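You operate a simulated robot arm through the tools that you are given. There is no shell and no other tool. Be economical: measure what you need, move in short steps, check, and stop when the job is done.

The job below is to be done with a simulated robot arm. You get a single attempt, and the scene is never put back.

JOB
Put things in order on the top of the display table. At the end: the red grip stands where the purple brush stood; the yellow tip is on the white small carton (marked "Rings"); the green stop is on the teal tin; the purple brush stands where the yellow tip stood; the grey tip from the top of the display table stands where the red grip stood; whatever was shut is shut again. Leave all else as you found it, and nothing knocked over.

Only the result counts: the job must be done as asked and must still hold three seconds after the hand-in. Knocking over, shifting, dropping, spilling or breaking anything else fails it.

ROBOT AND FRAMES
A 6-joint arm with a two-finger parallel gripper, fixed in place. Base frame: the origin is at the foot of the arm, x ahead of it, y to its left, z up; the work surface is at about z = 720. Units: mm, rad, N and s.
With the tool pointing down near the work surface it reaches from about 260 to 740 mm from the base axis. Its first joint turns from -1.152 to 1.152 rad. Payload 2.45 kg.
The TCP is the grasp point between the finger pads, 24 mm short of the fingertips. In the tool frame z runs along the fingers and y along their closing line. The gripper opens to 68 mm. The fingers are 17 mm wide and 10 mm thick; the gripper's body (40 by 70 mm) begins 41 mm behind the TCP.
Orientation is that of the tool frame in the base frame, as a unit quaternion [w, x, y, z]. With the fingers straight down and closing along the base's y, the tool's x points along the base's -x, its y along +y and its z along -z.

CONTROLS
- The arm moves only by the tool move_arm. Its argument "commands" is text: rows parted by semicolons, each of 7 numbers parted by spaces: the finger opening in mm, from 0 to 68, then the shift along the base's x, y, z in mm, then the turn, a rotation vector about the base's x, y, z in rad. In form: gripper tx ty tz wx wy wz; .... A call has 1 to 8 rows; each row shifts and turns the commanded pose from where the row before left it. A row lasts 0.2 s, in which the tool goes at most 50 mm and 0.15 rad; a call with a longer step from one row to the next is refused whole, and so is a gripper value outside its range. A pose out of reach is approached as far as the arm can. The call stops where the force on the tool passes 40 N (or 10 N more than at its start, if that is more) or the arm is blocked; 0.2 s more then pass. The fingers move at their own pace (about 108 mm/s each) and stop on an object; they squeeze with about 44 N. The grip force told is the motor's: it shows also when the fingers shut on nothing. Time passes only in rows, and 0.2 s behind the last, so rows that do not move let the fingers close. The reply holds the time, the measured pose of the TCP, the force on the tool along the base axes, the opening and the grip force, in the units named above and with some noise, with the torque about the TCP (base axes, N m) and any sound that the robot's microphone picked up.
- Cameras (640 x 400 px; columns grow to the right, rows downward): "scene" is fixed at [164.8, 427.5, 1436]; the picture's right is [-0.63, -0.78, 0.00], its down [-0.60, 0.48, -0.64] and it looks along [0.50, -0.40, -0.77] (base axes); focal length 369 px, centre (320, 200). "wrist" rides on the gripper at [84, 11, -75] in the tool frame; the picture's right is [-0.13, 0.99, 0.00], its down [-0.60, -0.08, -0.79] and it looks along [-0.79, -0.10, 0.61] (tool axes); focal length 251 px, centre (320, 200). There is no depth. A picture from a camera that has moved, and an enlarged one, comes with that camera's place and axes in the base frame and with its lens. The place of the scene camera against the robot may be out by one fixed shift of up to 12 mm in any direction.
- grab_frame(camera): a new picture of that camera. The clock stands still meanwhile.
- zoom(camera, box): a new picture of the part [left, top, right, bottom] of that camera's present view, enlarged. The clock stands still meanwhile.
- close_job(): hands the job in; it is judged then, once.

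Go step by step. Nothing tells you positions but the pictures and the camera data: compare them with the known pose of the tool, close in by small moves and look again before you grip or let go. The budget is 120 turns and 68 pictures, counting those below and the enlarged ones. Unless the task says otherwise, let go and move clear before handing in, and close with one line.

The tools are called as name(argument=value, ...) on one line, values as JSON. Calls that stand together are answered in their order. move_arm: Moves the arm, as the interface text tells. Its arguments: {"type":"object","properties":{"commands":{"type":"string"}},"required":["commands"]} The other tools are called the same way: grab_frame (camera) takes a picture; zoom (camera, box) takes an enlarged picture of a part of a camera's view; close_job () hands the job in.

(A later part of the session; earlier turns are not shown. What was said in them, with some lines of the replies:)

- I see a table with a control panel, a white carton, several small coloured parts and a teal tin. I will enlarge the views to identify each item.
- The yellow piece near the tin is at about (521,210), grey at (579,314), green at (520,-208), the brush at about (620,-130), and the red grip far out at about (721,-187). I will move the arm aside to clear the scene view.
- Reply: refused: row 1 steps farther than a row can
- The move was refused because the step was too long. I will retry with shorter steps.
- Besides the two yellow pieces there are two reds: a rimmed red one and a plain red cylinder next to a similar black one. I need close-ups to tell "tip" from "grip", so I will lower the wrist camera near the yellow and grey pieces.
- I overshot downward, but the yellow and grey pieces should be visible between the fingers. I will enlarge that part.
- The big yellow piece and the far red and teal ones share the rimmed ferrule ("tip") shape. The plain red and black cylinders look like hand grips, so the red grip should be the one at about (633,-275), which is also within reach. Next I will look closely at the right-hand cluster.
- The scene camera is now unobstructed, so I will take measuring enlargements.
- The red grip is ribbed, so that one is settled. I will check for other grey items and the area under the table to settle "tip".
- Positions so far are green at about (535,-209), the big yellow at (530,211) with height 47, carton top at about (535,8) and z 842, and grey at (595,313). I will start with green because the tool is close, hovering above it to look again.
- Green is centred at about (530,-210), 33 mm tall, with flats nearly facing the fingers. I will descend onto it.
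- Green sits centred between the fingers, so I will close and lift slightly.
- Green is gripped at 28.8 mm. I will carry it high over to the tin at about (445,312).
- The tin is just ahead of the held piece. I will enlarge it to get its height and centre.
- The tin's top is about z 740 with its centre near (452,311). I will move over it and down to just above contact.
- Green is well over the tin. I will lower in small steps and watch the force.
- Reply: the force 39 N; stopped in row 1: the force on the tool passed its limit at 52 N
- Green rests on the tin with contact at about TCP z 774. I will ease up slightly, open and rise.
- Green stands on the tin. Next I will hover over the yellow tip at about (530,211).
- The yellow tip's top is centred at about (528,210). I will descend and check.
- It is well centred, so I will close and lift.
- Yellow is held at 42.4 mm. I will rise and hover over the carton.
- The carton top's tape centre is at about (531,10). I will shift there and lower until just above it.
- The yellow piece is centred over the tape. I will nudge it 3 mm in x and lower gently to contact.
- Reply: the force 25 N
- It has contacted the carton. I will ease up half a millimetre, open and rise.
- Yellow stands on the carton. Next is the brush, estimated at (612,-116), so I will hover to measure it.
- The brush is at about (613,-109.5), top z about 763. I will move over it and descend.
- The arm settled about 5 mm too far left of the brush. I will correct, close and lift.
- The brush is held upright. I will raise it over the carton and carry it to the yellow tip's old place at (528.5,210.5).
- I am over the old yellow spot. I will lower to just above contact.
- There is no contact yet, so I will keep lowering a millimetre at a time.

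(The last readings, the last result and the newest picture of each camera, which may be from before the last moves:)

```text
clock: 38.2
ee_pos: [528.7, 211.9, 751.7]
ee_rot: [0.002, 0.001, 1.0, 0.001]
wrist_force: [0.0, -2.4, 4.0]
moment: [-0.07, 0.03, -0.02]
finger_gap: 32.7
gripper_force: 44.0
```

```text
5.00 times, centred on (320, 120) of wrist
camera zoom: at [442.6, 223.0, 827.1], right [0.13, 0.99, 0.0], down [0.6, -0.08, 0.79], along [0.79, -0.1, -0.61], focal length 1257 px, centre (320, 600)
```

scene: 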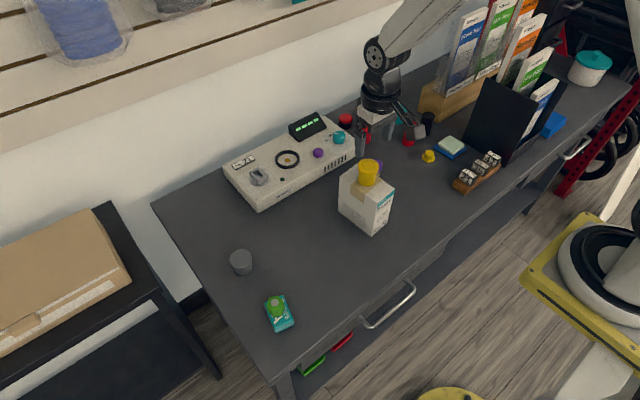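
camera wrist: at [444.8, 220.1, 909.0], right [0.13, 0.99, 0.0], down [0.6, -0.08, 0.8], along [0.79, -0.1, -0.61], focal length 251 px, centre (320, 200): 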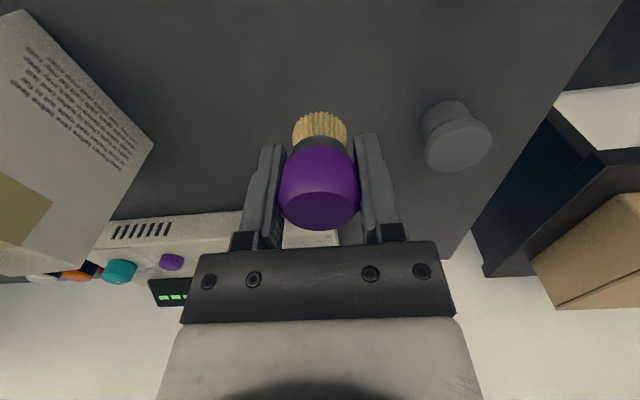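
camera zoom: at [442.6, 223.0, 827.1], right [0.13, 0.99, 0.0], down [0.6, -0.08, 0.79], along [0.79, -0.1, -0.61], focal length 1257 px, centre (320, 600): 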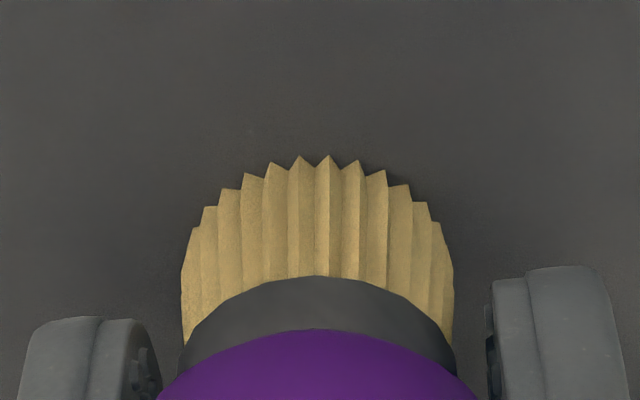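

The brush is in contact with the table, so I will release and rise.

move_arm(commands="20 0 0 0 0 0 0;56 0 0 0 0 0 0;56 0 0 0 0 0 0;56 0 0 12 0 0 0;56 0 0 45 0 0 0;56 0 0 45 0 0 0;56 0 0 45 0 0 0;56 0 0 0 0 0 0")

move_arm(commands="60 0 0 48 0 0 0;60 0 -10 40 0 0 0;60 10 -45 0 0 0 0;60 10 -47 0 0 0 0;60 10 -47 0 0 0 0;60 10 -47 0 0 0 0;60 10 -47 0 0 0 0;60 5 -47 0 0 0 0")

move_arm(commands="60 0 -47 0 0 0 0;60 0 -47 0 0 0 0;60 5 -46 -10 0 0 0;60 5 -46 -20 0 0 0;60 5 0 -40 0 0 0;60 0 0 0 0 0 0")

zoom(camera="wrist", box=[160, 0, 480, 200])

grab_frame(camera="scene")

```text
clock: 40.0
ee_pos: [528.5, 212.4, 900.1]
ee_rot: [0.001, 0.0, 1.0, 0.001]
wrist_force: [-0.4, -0.9, -0.2]
moment: [0.0, -0.01, 0.0]
finger_gap: 56.0
gripper_force: 0.1
```

```text
clock: 41.8
ee_pos: [578.4, -76.4, 986.0]
ee_rot: [0.001, -0.001, 1.0, 0.001]
wrist_force: [-0.3, -0.1, -0.6]
moment: [0.01, 0.03, -0.02]
finger_gap: 59.9
gripper_force: 0.0
```

```text
refused: row 4 steps farther than a row can; nothing moved
```

```text
2.00 times, centred on (320, 100) of wrist
camera zoom: at [494.9, -64.8, 1060.3], right [0.13, 0.99, 0.0], down [0.6, -0.08, 0.79], along [0.79, -0.1, -0.61], focal length 503 px, centre (320, 400)
```

zoom: 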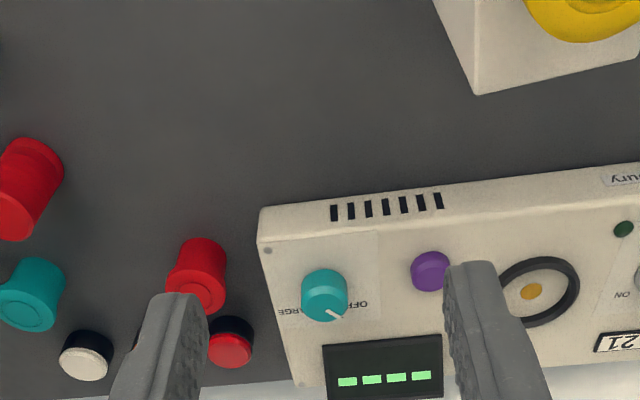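

```text
24 pictures are left
```

scene: 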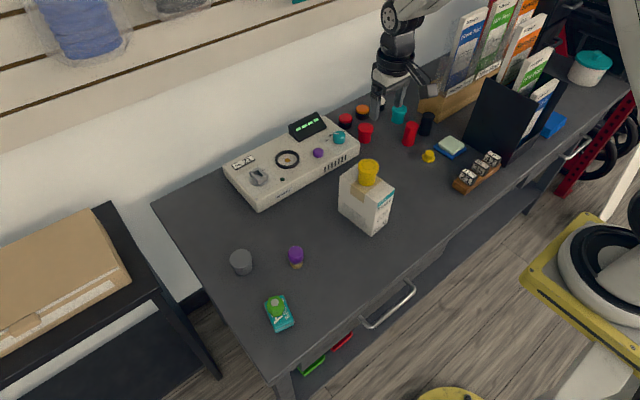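

The brush stands at the old yellow place. Next is the red grip, estimated at (645,-277), so I will hover there.

move_arm(commands="54 5 -47 0 0 0 0;54 5 -47 0 0 0 0;54 5 -47 -5 0 0 0;54 7 -45 -15 0 0 0;54 10 -14 -40 0 0 0;54 10 0 -40 0 0 0;54 0 0 0 0 0 0")

zoom(camera="wrist", box=[160, 0, 480, 200])

```text
clock: 43.4
ee_pos: [623.5, -276.8, 885.4]
ee_rot: [0.002, 0.0, 1.0, 0.001]
wrist_force: [0.0, 1.1, 0.2]
moment: [-0.03, -0.01, 0.0]
finger_gap: 54.1
gripper_force: 0.0
```

```text
2.00 times, centred on (320, 100) of wrist
camera zoom: at [539.4, -266.4, 961.4], right [0.13, 0.99, 0.0], down [0.6, -0.08, 0.79], along [0.79, -0.1, -0.61], focal length 503 px, centre (320, 400)
```

zoom: 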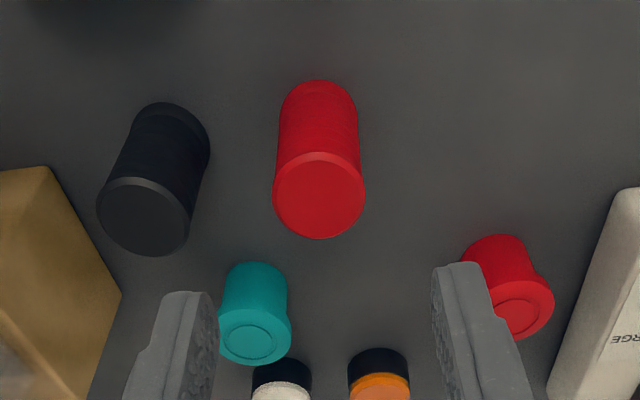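

The red grip is centred at about (645,-279), top z 781. I will descend onto it.

move_arm(commands="52 21.5 -2.5 -15 0 0 0;52 0 0 -40 0 0 0;52 0 0 -40 0 0 0;52 0 0 -30 0 0 0;52 0 0 0 0 0 0")

grab_frame(camera="wrist")

```text
clock: 44.6
ee_pos: [644.0, -278.6, 761.1]
ee_rot: [0.002, 0.0, 1.0, 0.003]
wrist_force: [-0.3, -0.2, -0.3]
moment: [0.01, 0.0, 0.0]
finger_gap: 51.9
gripper_force: 0.0
```

```text
22 pictures are left
camera wrist: at [559.4, -267.5, 836.1], right [0.13, 0.99, 0.0], down [0.6, -0.08, 0.79], along [0.79, -0.1, -0.61], focal length 251 px, centre (320, 200)
```

wrist: 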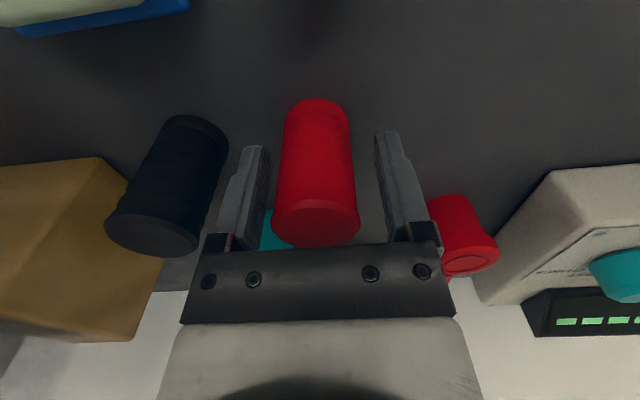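

It is centred with both fingers clear. I will close and lift.

move_arm(commands="25 0 0 0 0 0 0;25 0 0 0 0 0 0;25 0 0 0 0 0 0;25 0 0 10 0 0 0;25 0 0 40 0 0 0;25 0 0 40 0 0 0;25 0 0 0 0 0 0")

```text
clock: 46.2
ee_pos: [644.8, -278.9, 852.5]
ee_rot: [0.002, -0.001, 1.0, 0.002]
wrist_force: [0.1, -0.4, -0.6]
moment: [0.0, -0.01, 0.03]
finger_gap: 34.6
gripper_force: 43.7
```

The red grip is held at 34.6 mm. I will carry it to the brush's old place at (613,-110).

move_arm(commands="25 -8 42 0 0 0 0;25 -8 42 0 0 0 0;25 -8 42 0 0 0 0;25 -8 43 0 0 0 0;25 0 0 -40 0 0 0;25 0 0 -30 0 0 0;25 0 0 -15 0 0 0;25 0 0 0 0 0 0")

grab_frame(camera="wrist")

```text
clock: 48.0
ee_pos: [613.6, -109.0, 766.6]
ee_rot: [0.002, 0.0, 1.0, 0.002]
wrist_force: [-0.1, 0.2, -0.9]
moment: [0.02, 0.01, 0.01]
finger_gap: 34.5
gripper_force: 44.1
```

```text
21 pictures are left
camera wrist: at [527.9, -99.3, 841.2], right [0.13, 0.99, 0.0], down [0.6, -0.08, 0.79], along [0.79, -0.1, -0.61], focal length 251 px, centre (320, 200)
```

wrist: 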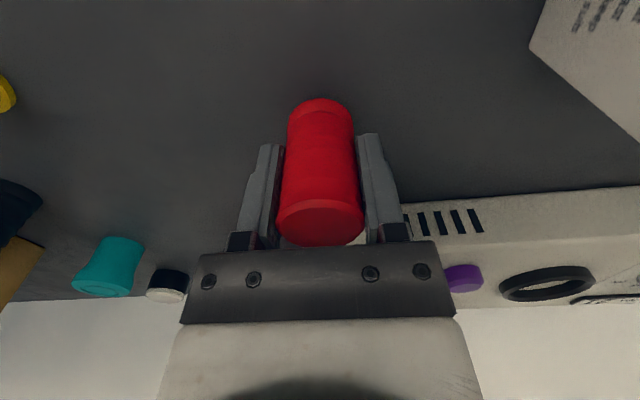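

It hangs just above the spot. I will lower it gently to contact.

move_arm(commands="25 0 0 -3 0 0 0;25 0 0 0 0 0 0")

move_arm(commands="25 0 0 -1.5 0 0 0;25 0 0 0 0 0 0")

move_arm(commands="25 0 0 -1 0 0 0;25 0 0 0 0 0 0")

```text
clock: 48.6
ee_pos: [613.0, -110.7, 763.3]
ee_rot: [0.002, 0.0, 1.0, 0.001]
wrist_force: [-0.1, -0.3, -1.0]
moment: [0.01, 0.03, -0.01]
finger_gap: 34.8
gripper_force: 43.8
```

```text
clock: 49.2
ee_pos: [612.7, -111.0, 760.8]
ee_rot: [0.002, 0.0, 1.0, 0.001]
wrist_force: [-0.2, 0.3, -0.6]
moment: [0.01, 0.02, 0.0]
finger_gap: 34.4
gripper_force: 43.9
```

```text
clock: 49.8
ee_pos: [613.1, -110.8, 759.5]
ee_rot: [0.002, 0.0, 1.0, 0.0]
wrist_force: [-3.2, 2.1, 11.1]
moment: [-0.11, 0.21, -0.01]
finger_gap: 34.8
gripper_force: 43.8
```

Contact is made, so I will release, rise and travel to the grey tip at about (597,313).

move_arm(commands="56 0 0 0.3 0 0 0;56 0 0 0 0 0 0;56 0 0 15 0 0 0;56 0 0 45 0 0 0;56 0 0 45 0 0 0;56 0 0 45 0 0 0;66 0 0 40 0 0 0;66 0 45 0 0 0 0")

move_arm(commands="66 -5 47 0 0 0 0;66 -5 47 0 0 0 0;66 -5 47 0 0 0 0;66 -5 47 0 0 0 0;66 -5 47 0 0 0 0;66 -5 47 0 0 0 0;66 -5 47 0 0 0 0;66 0 47 0 0 0 0")

move_arm(commands="66 0 0 -45 0 0 0;66 0 0 -45 0 0 0;66 0 0 0 0 0 0")

grab_frame(camera="wrist")

zoom(camera="scene", box=[310, 90, 470, 190])

```text
clock: 51.6
ee_pos: [608.1, -66.4, 948.3]
ee_rot: [0.002, 0.0, 1.0, 0.001]
wrist_force: [0.5, -0.4, -0.7]
moment: [-0.03, 0.02, -0.01]
finger_gap: 66.0
gripper_force: 0.0
```

```text
clock: 53.4
ee_pos: [579.1, 310.9, 951.2]
ee_rot: [0.001, 0.0, 1.0, 0.0]
wrist_force: [-0.5, 0.5, 0.3]
moment: [-0.02, -0.04, 0.0]
finger_gap: 66.1
gripper_force: 0.1
```

```text
clock: 54.2
ee_pos: [576.6, 311.1, 861.8]
ee_rot: [0.002, 0.0, 1.0, 0.001]
wrist_force: [-0.3, -0.1, 0.0]
moment: [-0.05, 0.03, -0.04]
finger_gap: 65.8
gripper_force: 0.0
```

```text
20 pictures are left
camera wrist: at [492.5, 322.1, 936.7], right [0.13, 0.99, 0.0], down [0.6, -0.08, 0.79], along [0.79, -0.1, -0.61], focal length 251 px, centre (320, 200)
```

wrist: 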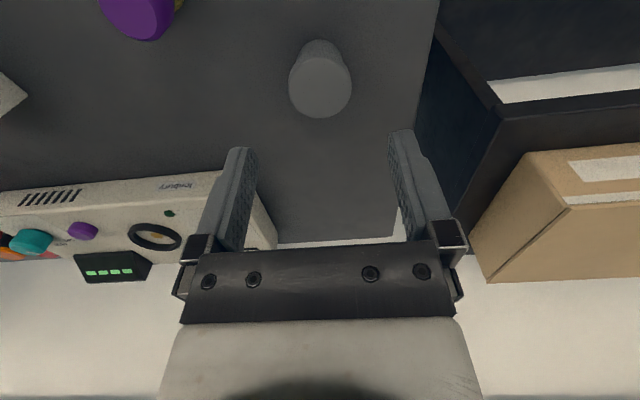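

```text
4.00 times, centred on (390, 140) of scene
camera zoom: at [164.7, 427.5, 1436.0], right [-0.63, -0.78, 0.0], down [-0.6, 0.48, -0.64], along [0.5, -0.4, -0.77], focal length 1476 px, centre (40, 440)
```

zoom: 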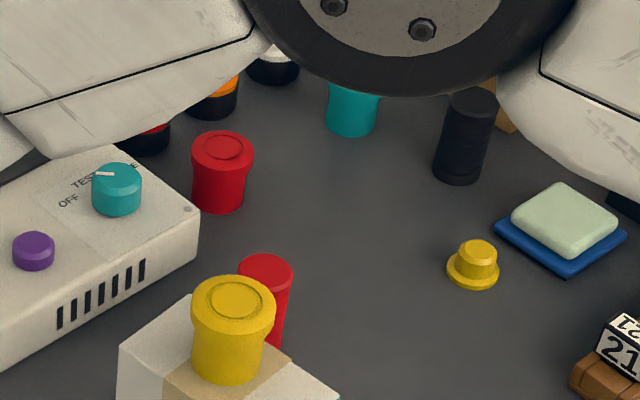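

The red grip stands behind the carton at the old brush place. I will enlarge the grey tip to measure it.

zoom(camera="wrist", box=[256, 20, 384, 130])

```text
3.64 times, centred on (320, 75) of wrist
camera zoom: at [492.5, 322.1, 936.7], right [0.13, 0.99, 0.0], down [0.6, -0.08, 0.79], along [0.79, -0.1, -0.61], focal length 914 px, centre (320, 654)
```

zoom: 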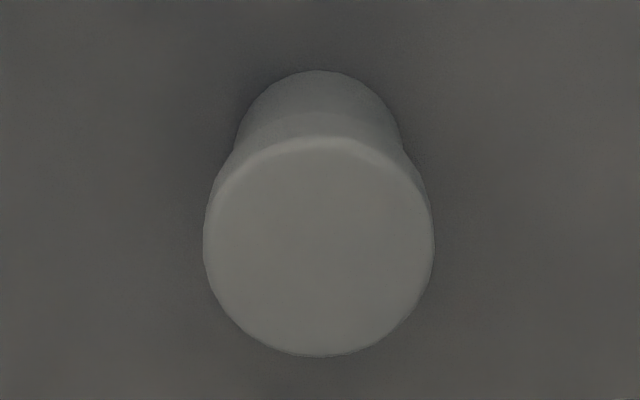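

The grey tip is at about (589,310.5), top z 759 and 46 mm wide. I will descend.

move_arm(commands="66 12.5 -0.5 -30 0 0 0;66 0 0 -40 0 0 0;66 0 0 -32 0 0 0;66 0 0 -10 0 0 0;66 0 0 0 0 0 0")

grab_frame(camera="wrist")

```text
clock: 55.4
ee_pos: [590.0, 311.2, 748.5]
ee_rot: [0.001, 0.0, 1.0, 0.002]
wrist_force: [-0.6, 0.6, 0.9]
moment: [0.04, 0.0, -0.05]
finger_gap: 66.1
gripper_force: 0.0
```

```text
17 pictures are left
camera wrist: at [504.2, 320.7, 823.3], right [0.13, 0.99, 0.0], down [0.6, -0.08, 0.79], along [0.79, -0.1, -0.61], focal length 251 px, centre (320, 200)
```

wrist: 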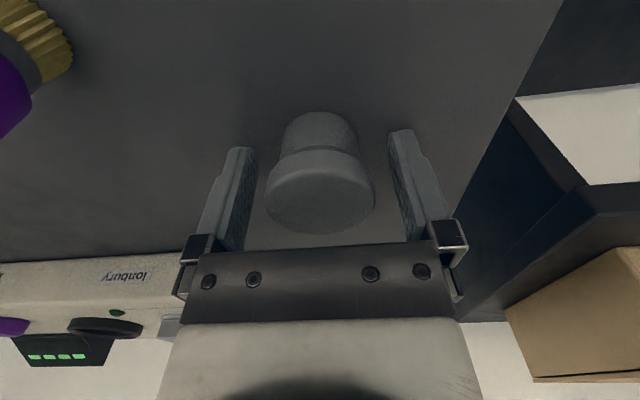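

The grey tip is centred, so I will close and lift it high.

move_arm(commands="36 0 0 0 0 0 0;36 0 0 0 0 0 0;36 0 0 0 0 0 0;36 0 0 10 0 0 0;36 0 0 40 0 0 0;36 0 0 45 0 0 0;36 0 0 45 0 0 0;36 0 0 0 0 0 0")

grab_frame(camera="wrist")

```text
clock: 57.2
ee_pos: [590.0, 309.0, 888.6]
ee_rot: [0.001, 0.0, 1.0, 0.001]
wrist_force: [-0.1, -0.8, 0.2]
moment: [0.02, 0.04, 0.0]
finger_gap: 45.4
gripper_force: 44.7
```

```text
16 pictures are left
camera wrist: at [505.0, 319.9, 964.4], right [0.13, 0.99, 0.0], down [0.6, -0.08, 0.79], along [0.79, -0.1, -0.61], focal length 251 px, centre (320, 200)
```

wrist: 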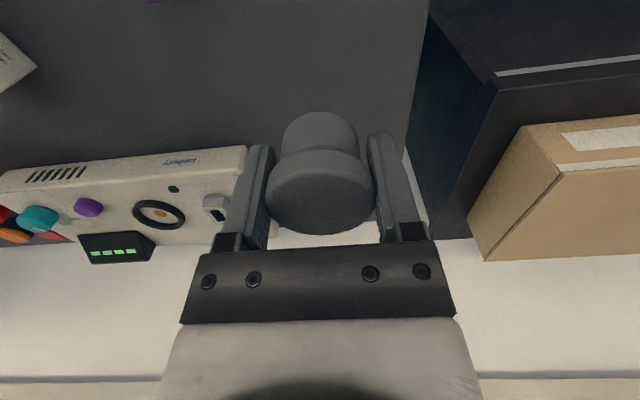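

The grey tip is held at 45.4 mm. I will carry it over to the red grip's old place at (645,-279).

move_arm(commands="36 0 -10 45 0 0 0;36 0 -30 30 0 0 0;36 4 -48 0 0 0 0;36 4 -48 0 0 0 0;36 4 -48 0 0 0 0;36 4 -48 0 0 0 0;36 4 -48 0 0 0 0;36 4 -48 0 0 0 0")

move_arm(commands="36 4 -48 0 0 0 0;36 4 -48 0 0 0 0;36 4 -48 0 0 0 0;36 4 -48 0 0 0 0;36 4 -48 0 0 0 0;36 7 -22 0 0 0 0;36 0 0 -45 0 0 0;36 0 0 -35 0 0 0")

grab_frame(camera="wrist")

```text
clock: 59.0
ee_pos: [615.5, -20.2, 964.8]
ee_rot: [0.002, -0.001, 1.0, 0.002]
wrist_force: [-0.4, -0.1, -0.9]
moment: [0.01, -0.03, 0.01]
finger_gap: 45.2
gripper_force: 44.3
```

```text
clock: 60.8
ee_pos: [641.2, -285.1, 887.2]
ee_rot: [0.001, 0.0, 1.0, 0.001]
wrist_force: [-0.2, -0.3, -0.7]
moment: [-0.01, 0.02, 0.0]
finger_gap: 45.3
gripper_force: 44.2
```

```text
15 pictures are left
camera wrist: at [556.1, -274.8, 961.3], right [0.13, 0.99, 0.0], down [0.6, -0.08, 0.8], along [0.79, -0.1, -0.61], focal length 251 px, centre (320, 200)
```

wrist: 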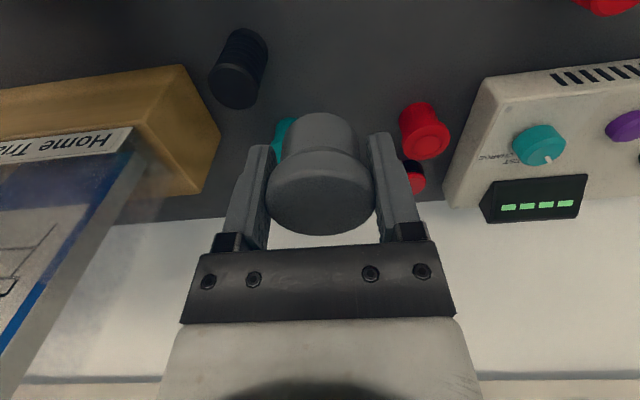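

I will correct to (644.5,-279) and lower to just above the table.

move_arm(commands="36 3.5 6 -30 0 0 0;36 0 0 -40 0 0 0;36 0 0 -40 0 0 0;36 0 0 -20 0 0 0;36 0 0 0 0 0 0;36 0 0 0 0 0 0")

grab_frame(camera="wrist")

```text
clock: 62.2
ee_pos: [645.6, -274.6, 753.4]
ee_rot: [0.002, 0.0, 1.0, 0.002]
wrist_force: [-0.5, -0.9, 0.1]
moment: [0.03, -0.05, 0.0]
finger_gap: 45.1
gripper_force: 43.9
```

```text
14 pictures are left
camera wrist: at [560.9, -263.3, 829.1], right [0.13, 0.99, 0.0], down [0.6, -0.08, 0.79], along [0.79, -0.1, -0.61], focal length 251 px, centre (320, 200)
```

wrist: 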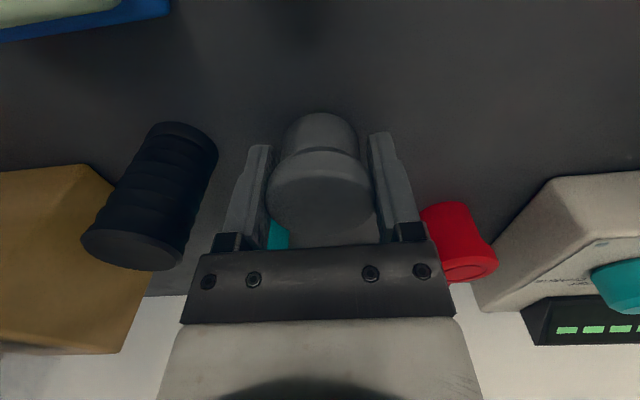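

The position is about 4.5 mm off in y. I will correct and lower gently.

move_arm(commands="36 -0.5 -4.5 0 0 0 0;36 0 0 -2 0 0 0;36 0 0 0 0 0 0")

move_arm(commands="36 0 0 -1.5 0 0 0;36 0 0 0 0 0 0")

move_arm(commands="36 0 0 -1 0 0 0;36 0 0 0 0 0 0")

```text
clock: 63.0
ee_pos: [642.8, -279.0, 751.8]
ee_rot: [0.002, -0.001, 1.0, 0.001]
wrist_force: [0.0, -0.7, -0.6]
moment: [-0.03, 0.04, 0.0]
finger_gap: 45.4
gripper_force: 44.0
```

```text
clock: 63.6
ee_pos: [643.3, -278.5, 749.8]
ee_rot: [0.002, 0.0, 1.0, 0.001]
wrist_force: [1.2, -0.4, 0.0]
moment: [-0.02, 0.0, -0.02]
finger_gap: 45.8
gripper_force: 44.2
```

```text
clock: 64.2
ee_pos: [643.7, -277.5, 748.2]
ee_rot: [0.002, 0.0, 1.0, 0.002]
wrist_force: [-0.1, 0.2, -0.4]
moment: [0.02, 0.02, -0.01]
finger_gap: 45.4
gripper_force: 43.6
```

move_arm(commands="36 0 0 -0.8 0 0 0;36 0 0 0 0 0 0")

move_arm(commands="36 0 0 -0.8 0 0 0;36 0 0 0 0 0 0")

```text
clock: 64.8
ee_pos: [643.7, -278.3, 748.1]
ee_rot: [0.001, 0.0, 1.0, 0.001]
wrist_force: [-4.1, 0.4, 3.8]
moment: [-0.08, 0.03, -0.08]
finger_gap: 45.4
gripper_force: 44.5
```

```text
clock: 65.4
ee_pos: [644.9, -279.7, 748.7]
ee_rot: [0.002, 0.0, 1.0, 0.002]
wrist_force: [-10.6, 6.6, 15.7]
moment: [0.01, 0.11, -0.05]
finger_gap: 45.2
gripper_force: 44.1
```

It has contacted the table. I will release, rise, back away and inspect.

move_arm(commands="36 0 0 0.8 0 0 0;60 0 0 0 0 0 0;60 0 0 0 0 0 0;60 0 0 12 0 0 0;60 0 0 40 0 0 0;60 0 0 45 0 0 0;60 0 0 45 0 0 0;60 0 0 0 0 0 0")

grab_frame(camera="wrist")

move_arm(commands="60 -45 0 15 0 0 0;60 -45 0 15 0 0 0;60 -45 0 10 0 0 0;60 -45 0 0 0 0 0;60 -45 0 0 0 0 0;60 0 0 0 0 0 0")

grab_frame(camera="scene")

zoom(camera="scene", box=[330, 90, 490, 190])

zoom(camera="scene", box=[210, 220, 370, 340])

```text
clock: 67.2
ee_pos: [645.7, -279.0, 887.5]
ee_rot: [0.001, 0.0, 1.0, 0.001]
wrist_force: [-0.1, -0.2, -0.5]
moment: [0.01, 0.03, 0.03]
finger_gap: 60.2
gripper_force: 0.1
```

```text
13 pictures are left
camera wrist: at [561.5, -269.0, 963.7], right [0.13, 0.99, 0.0], down [0.6, -0.08, 0.79], along [0.79, -0.1, -0.61], focal length 251 px, centre (320, 200)
```

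wrist: 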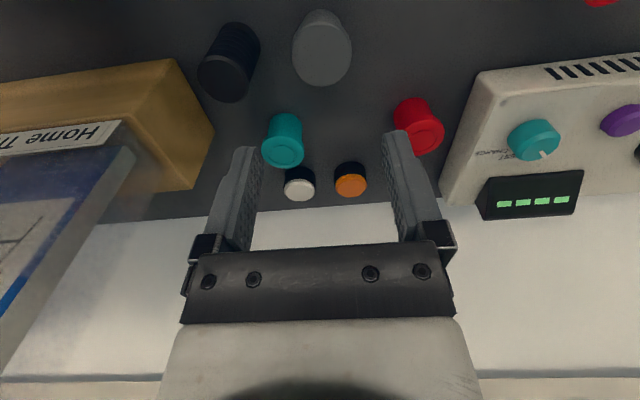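

```text
clock: 68.6
ee_pos: [416.7, -278.6, 932.5]
ee_rot: [0.002, 0.0, 1.0, 0.001]
wrist_force: [0.4, 0.2, 0.3]
moment: [-0.01, -0.02, 0.01]
finger_gap: 60.0
gripper_force: 0.1
```

```text
12 pictures are left
```

scene: 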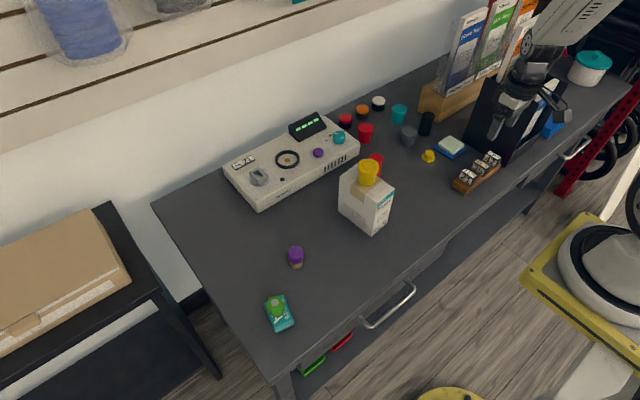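

```text
4.00 times, centred on (410, 140) of scene
camera zoom: at [164.7, 427.5, 1436.0], right [-0.63, -0.78, 0.0], down [-0.6, 0.48, -0.64], along [0.5, -0.4, -0.77], focal length 1476 px, centre (-40, 440)
```

zoom: 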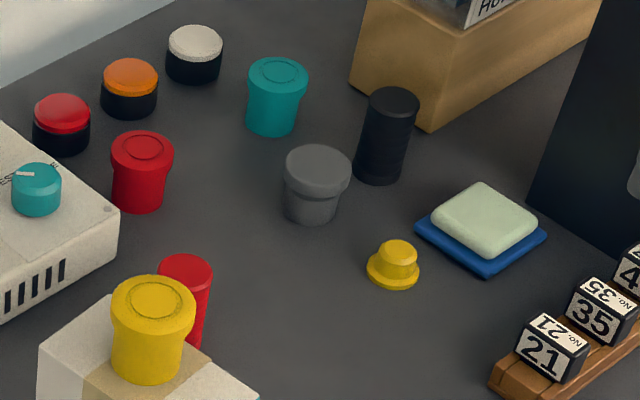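

```text
3.33 times, centred on (290, 280) of scene
camera zoom: at [164.7, 427.5, 1436.0], right [-0.63, -0.78, 0.0], down [-0.6, 0.48, -0.64], along [0.5, -0.4, -0.77], focal length 1230 px, centre (420, -67)
```

zoom: 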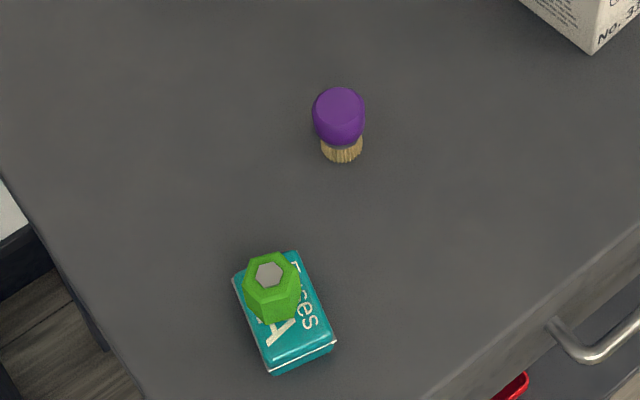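

All five pieces stand where asked, nothing else has moved and the arm is clear. I will hand in.

close_job()

```text
The job is handed in.
```

The job is handed in. The last pictures showed all five pieces standing where you asked and nothing knocked over. I opened nothing, so nothing needed shutting. I took the "yellow tip" to be the larger, rimmed yellow piece near the tin, not the small flanged one, which I left alone.
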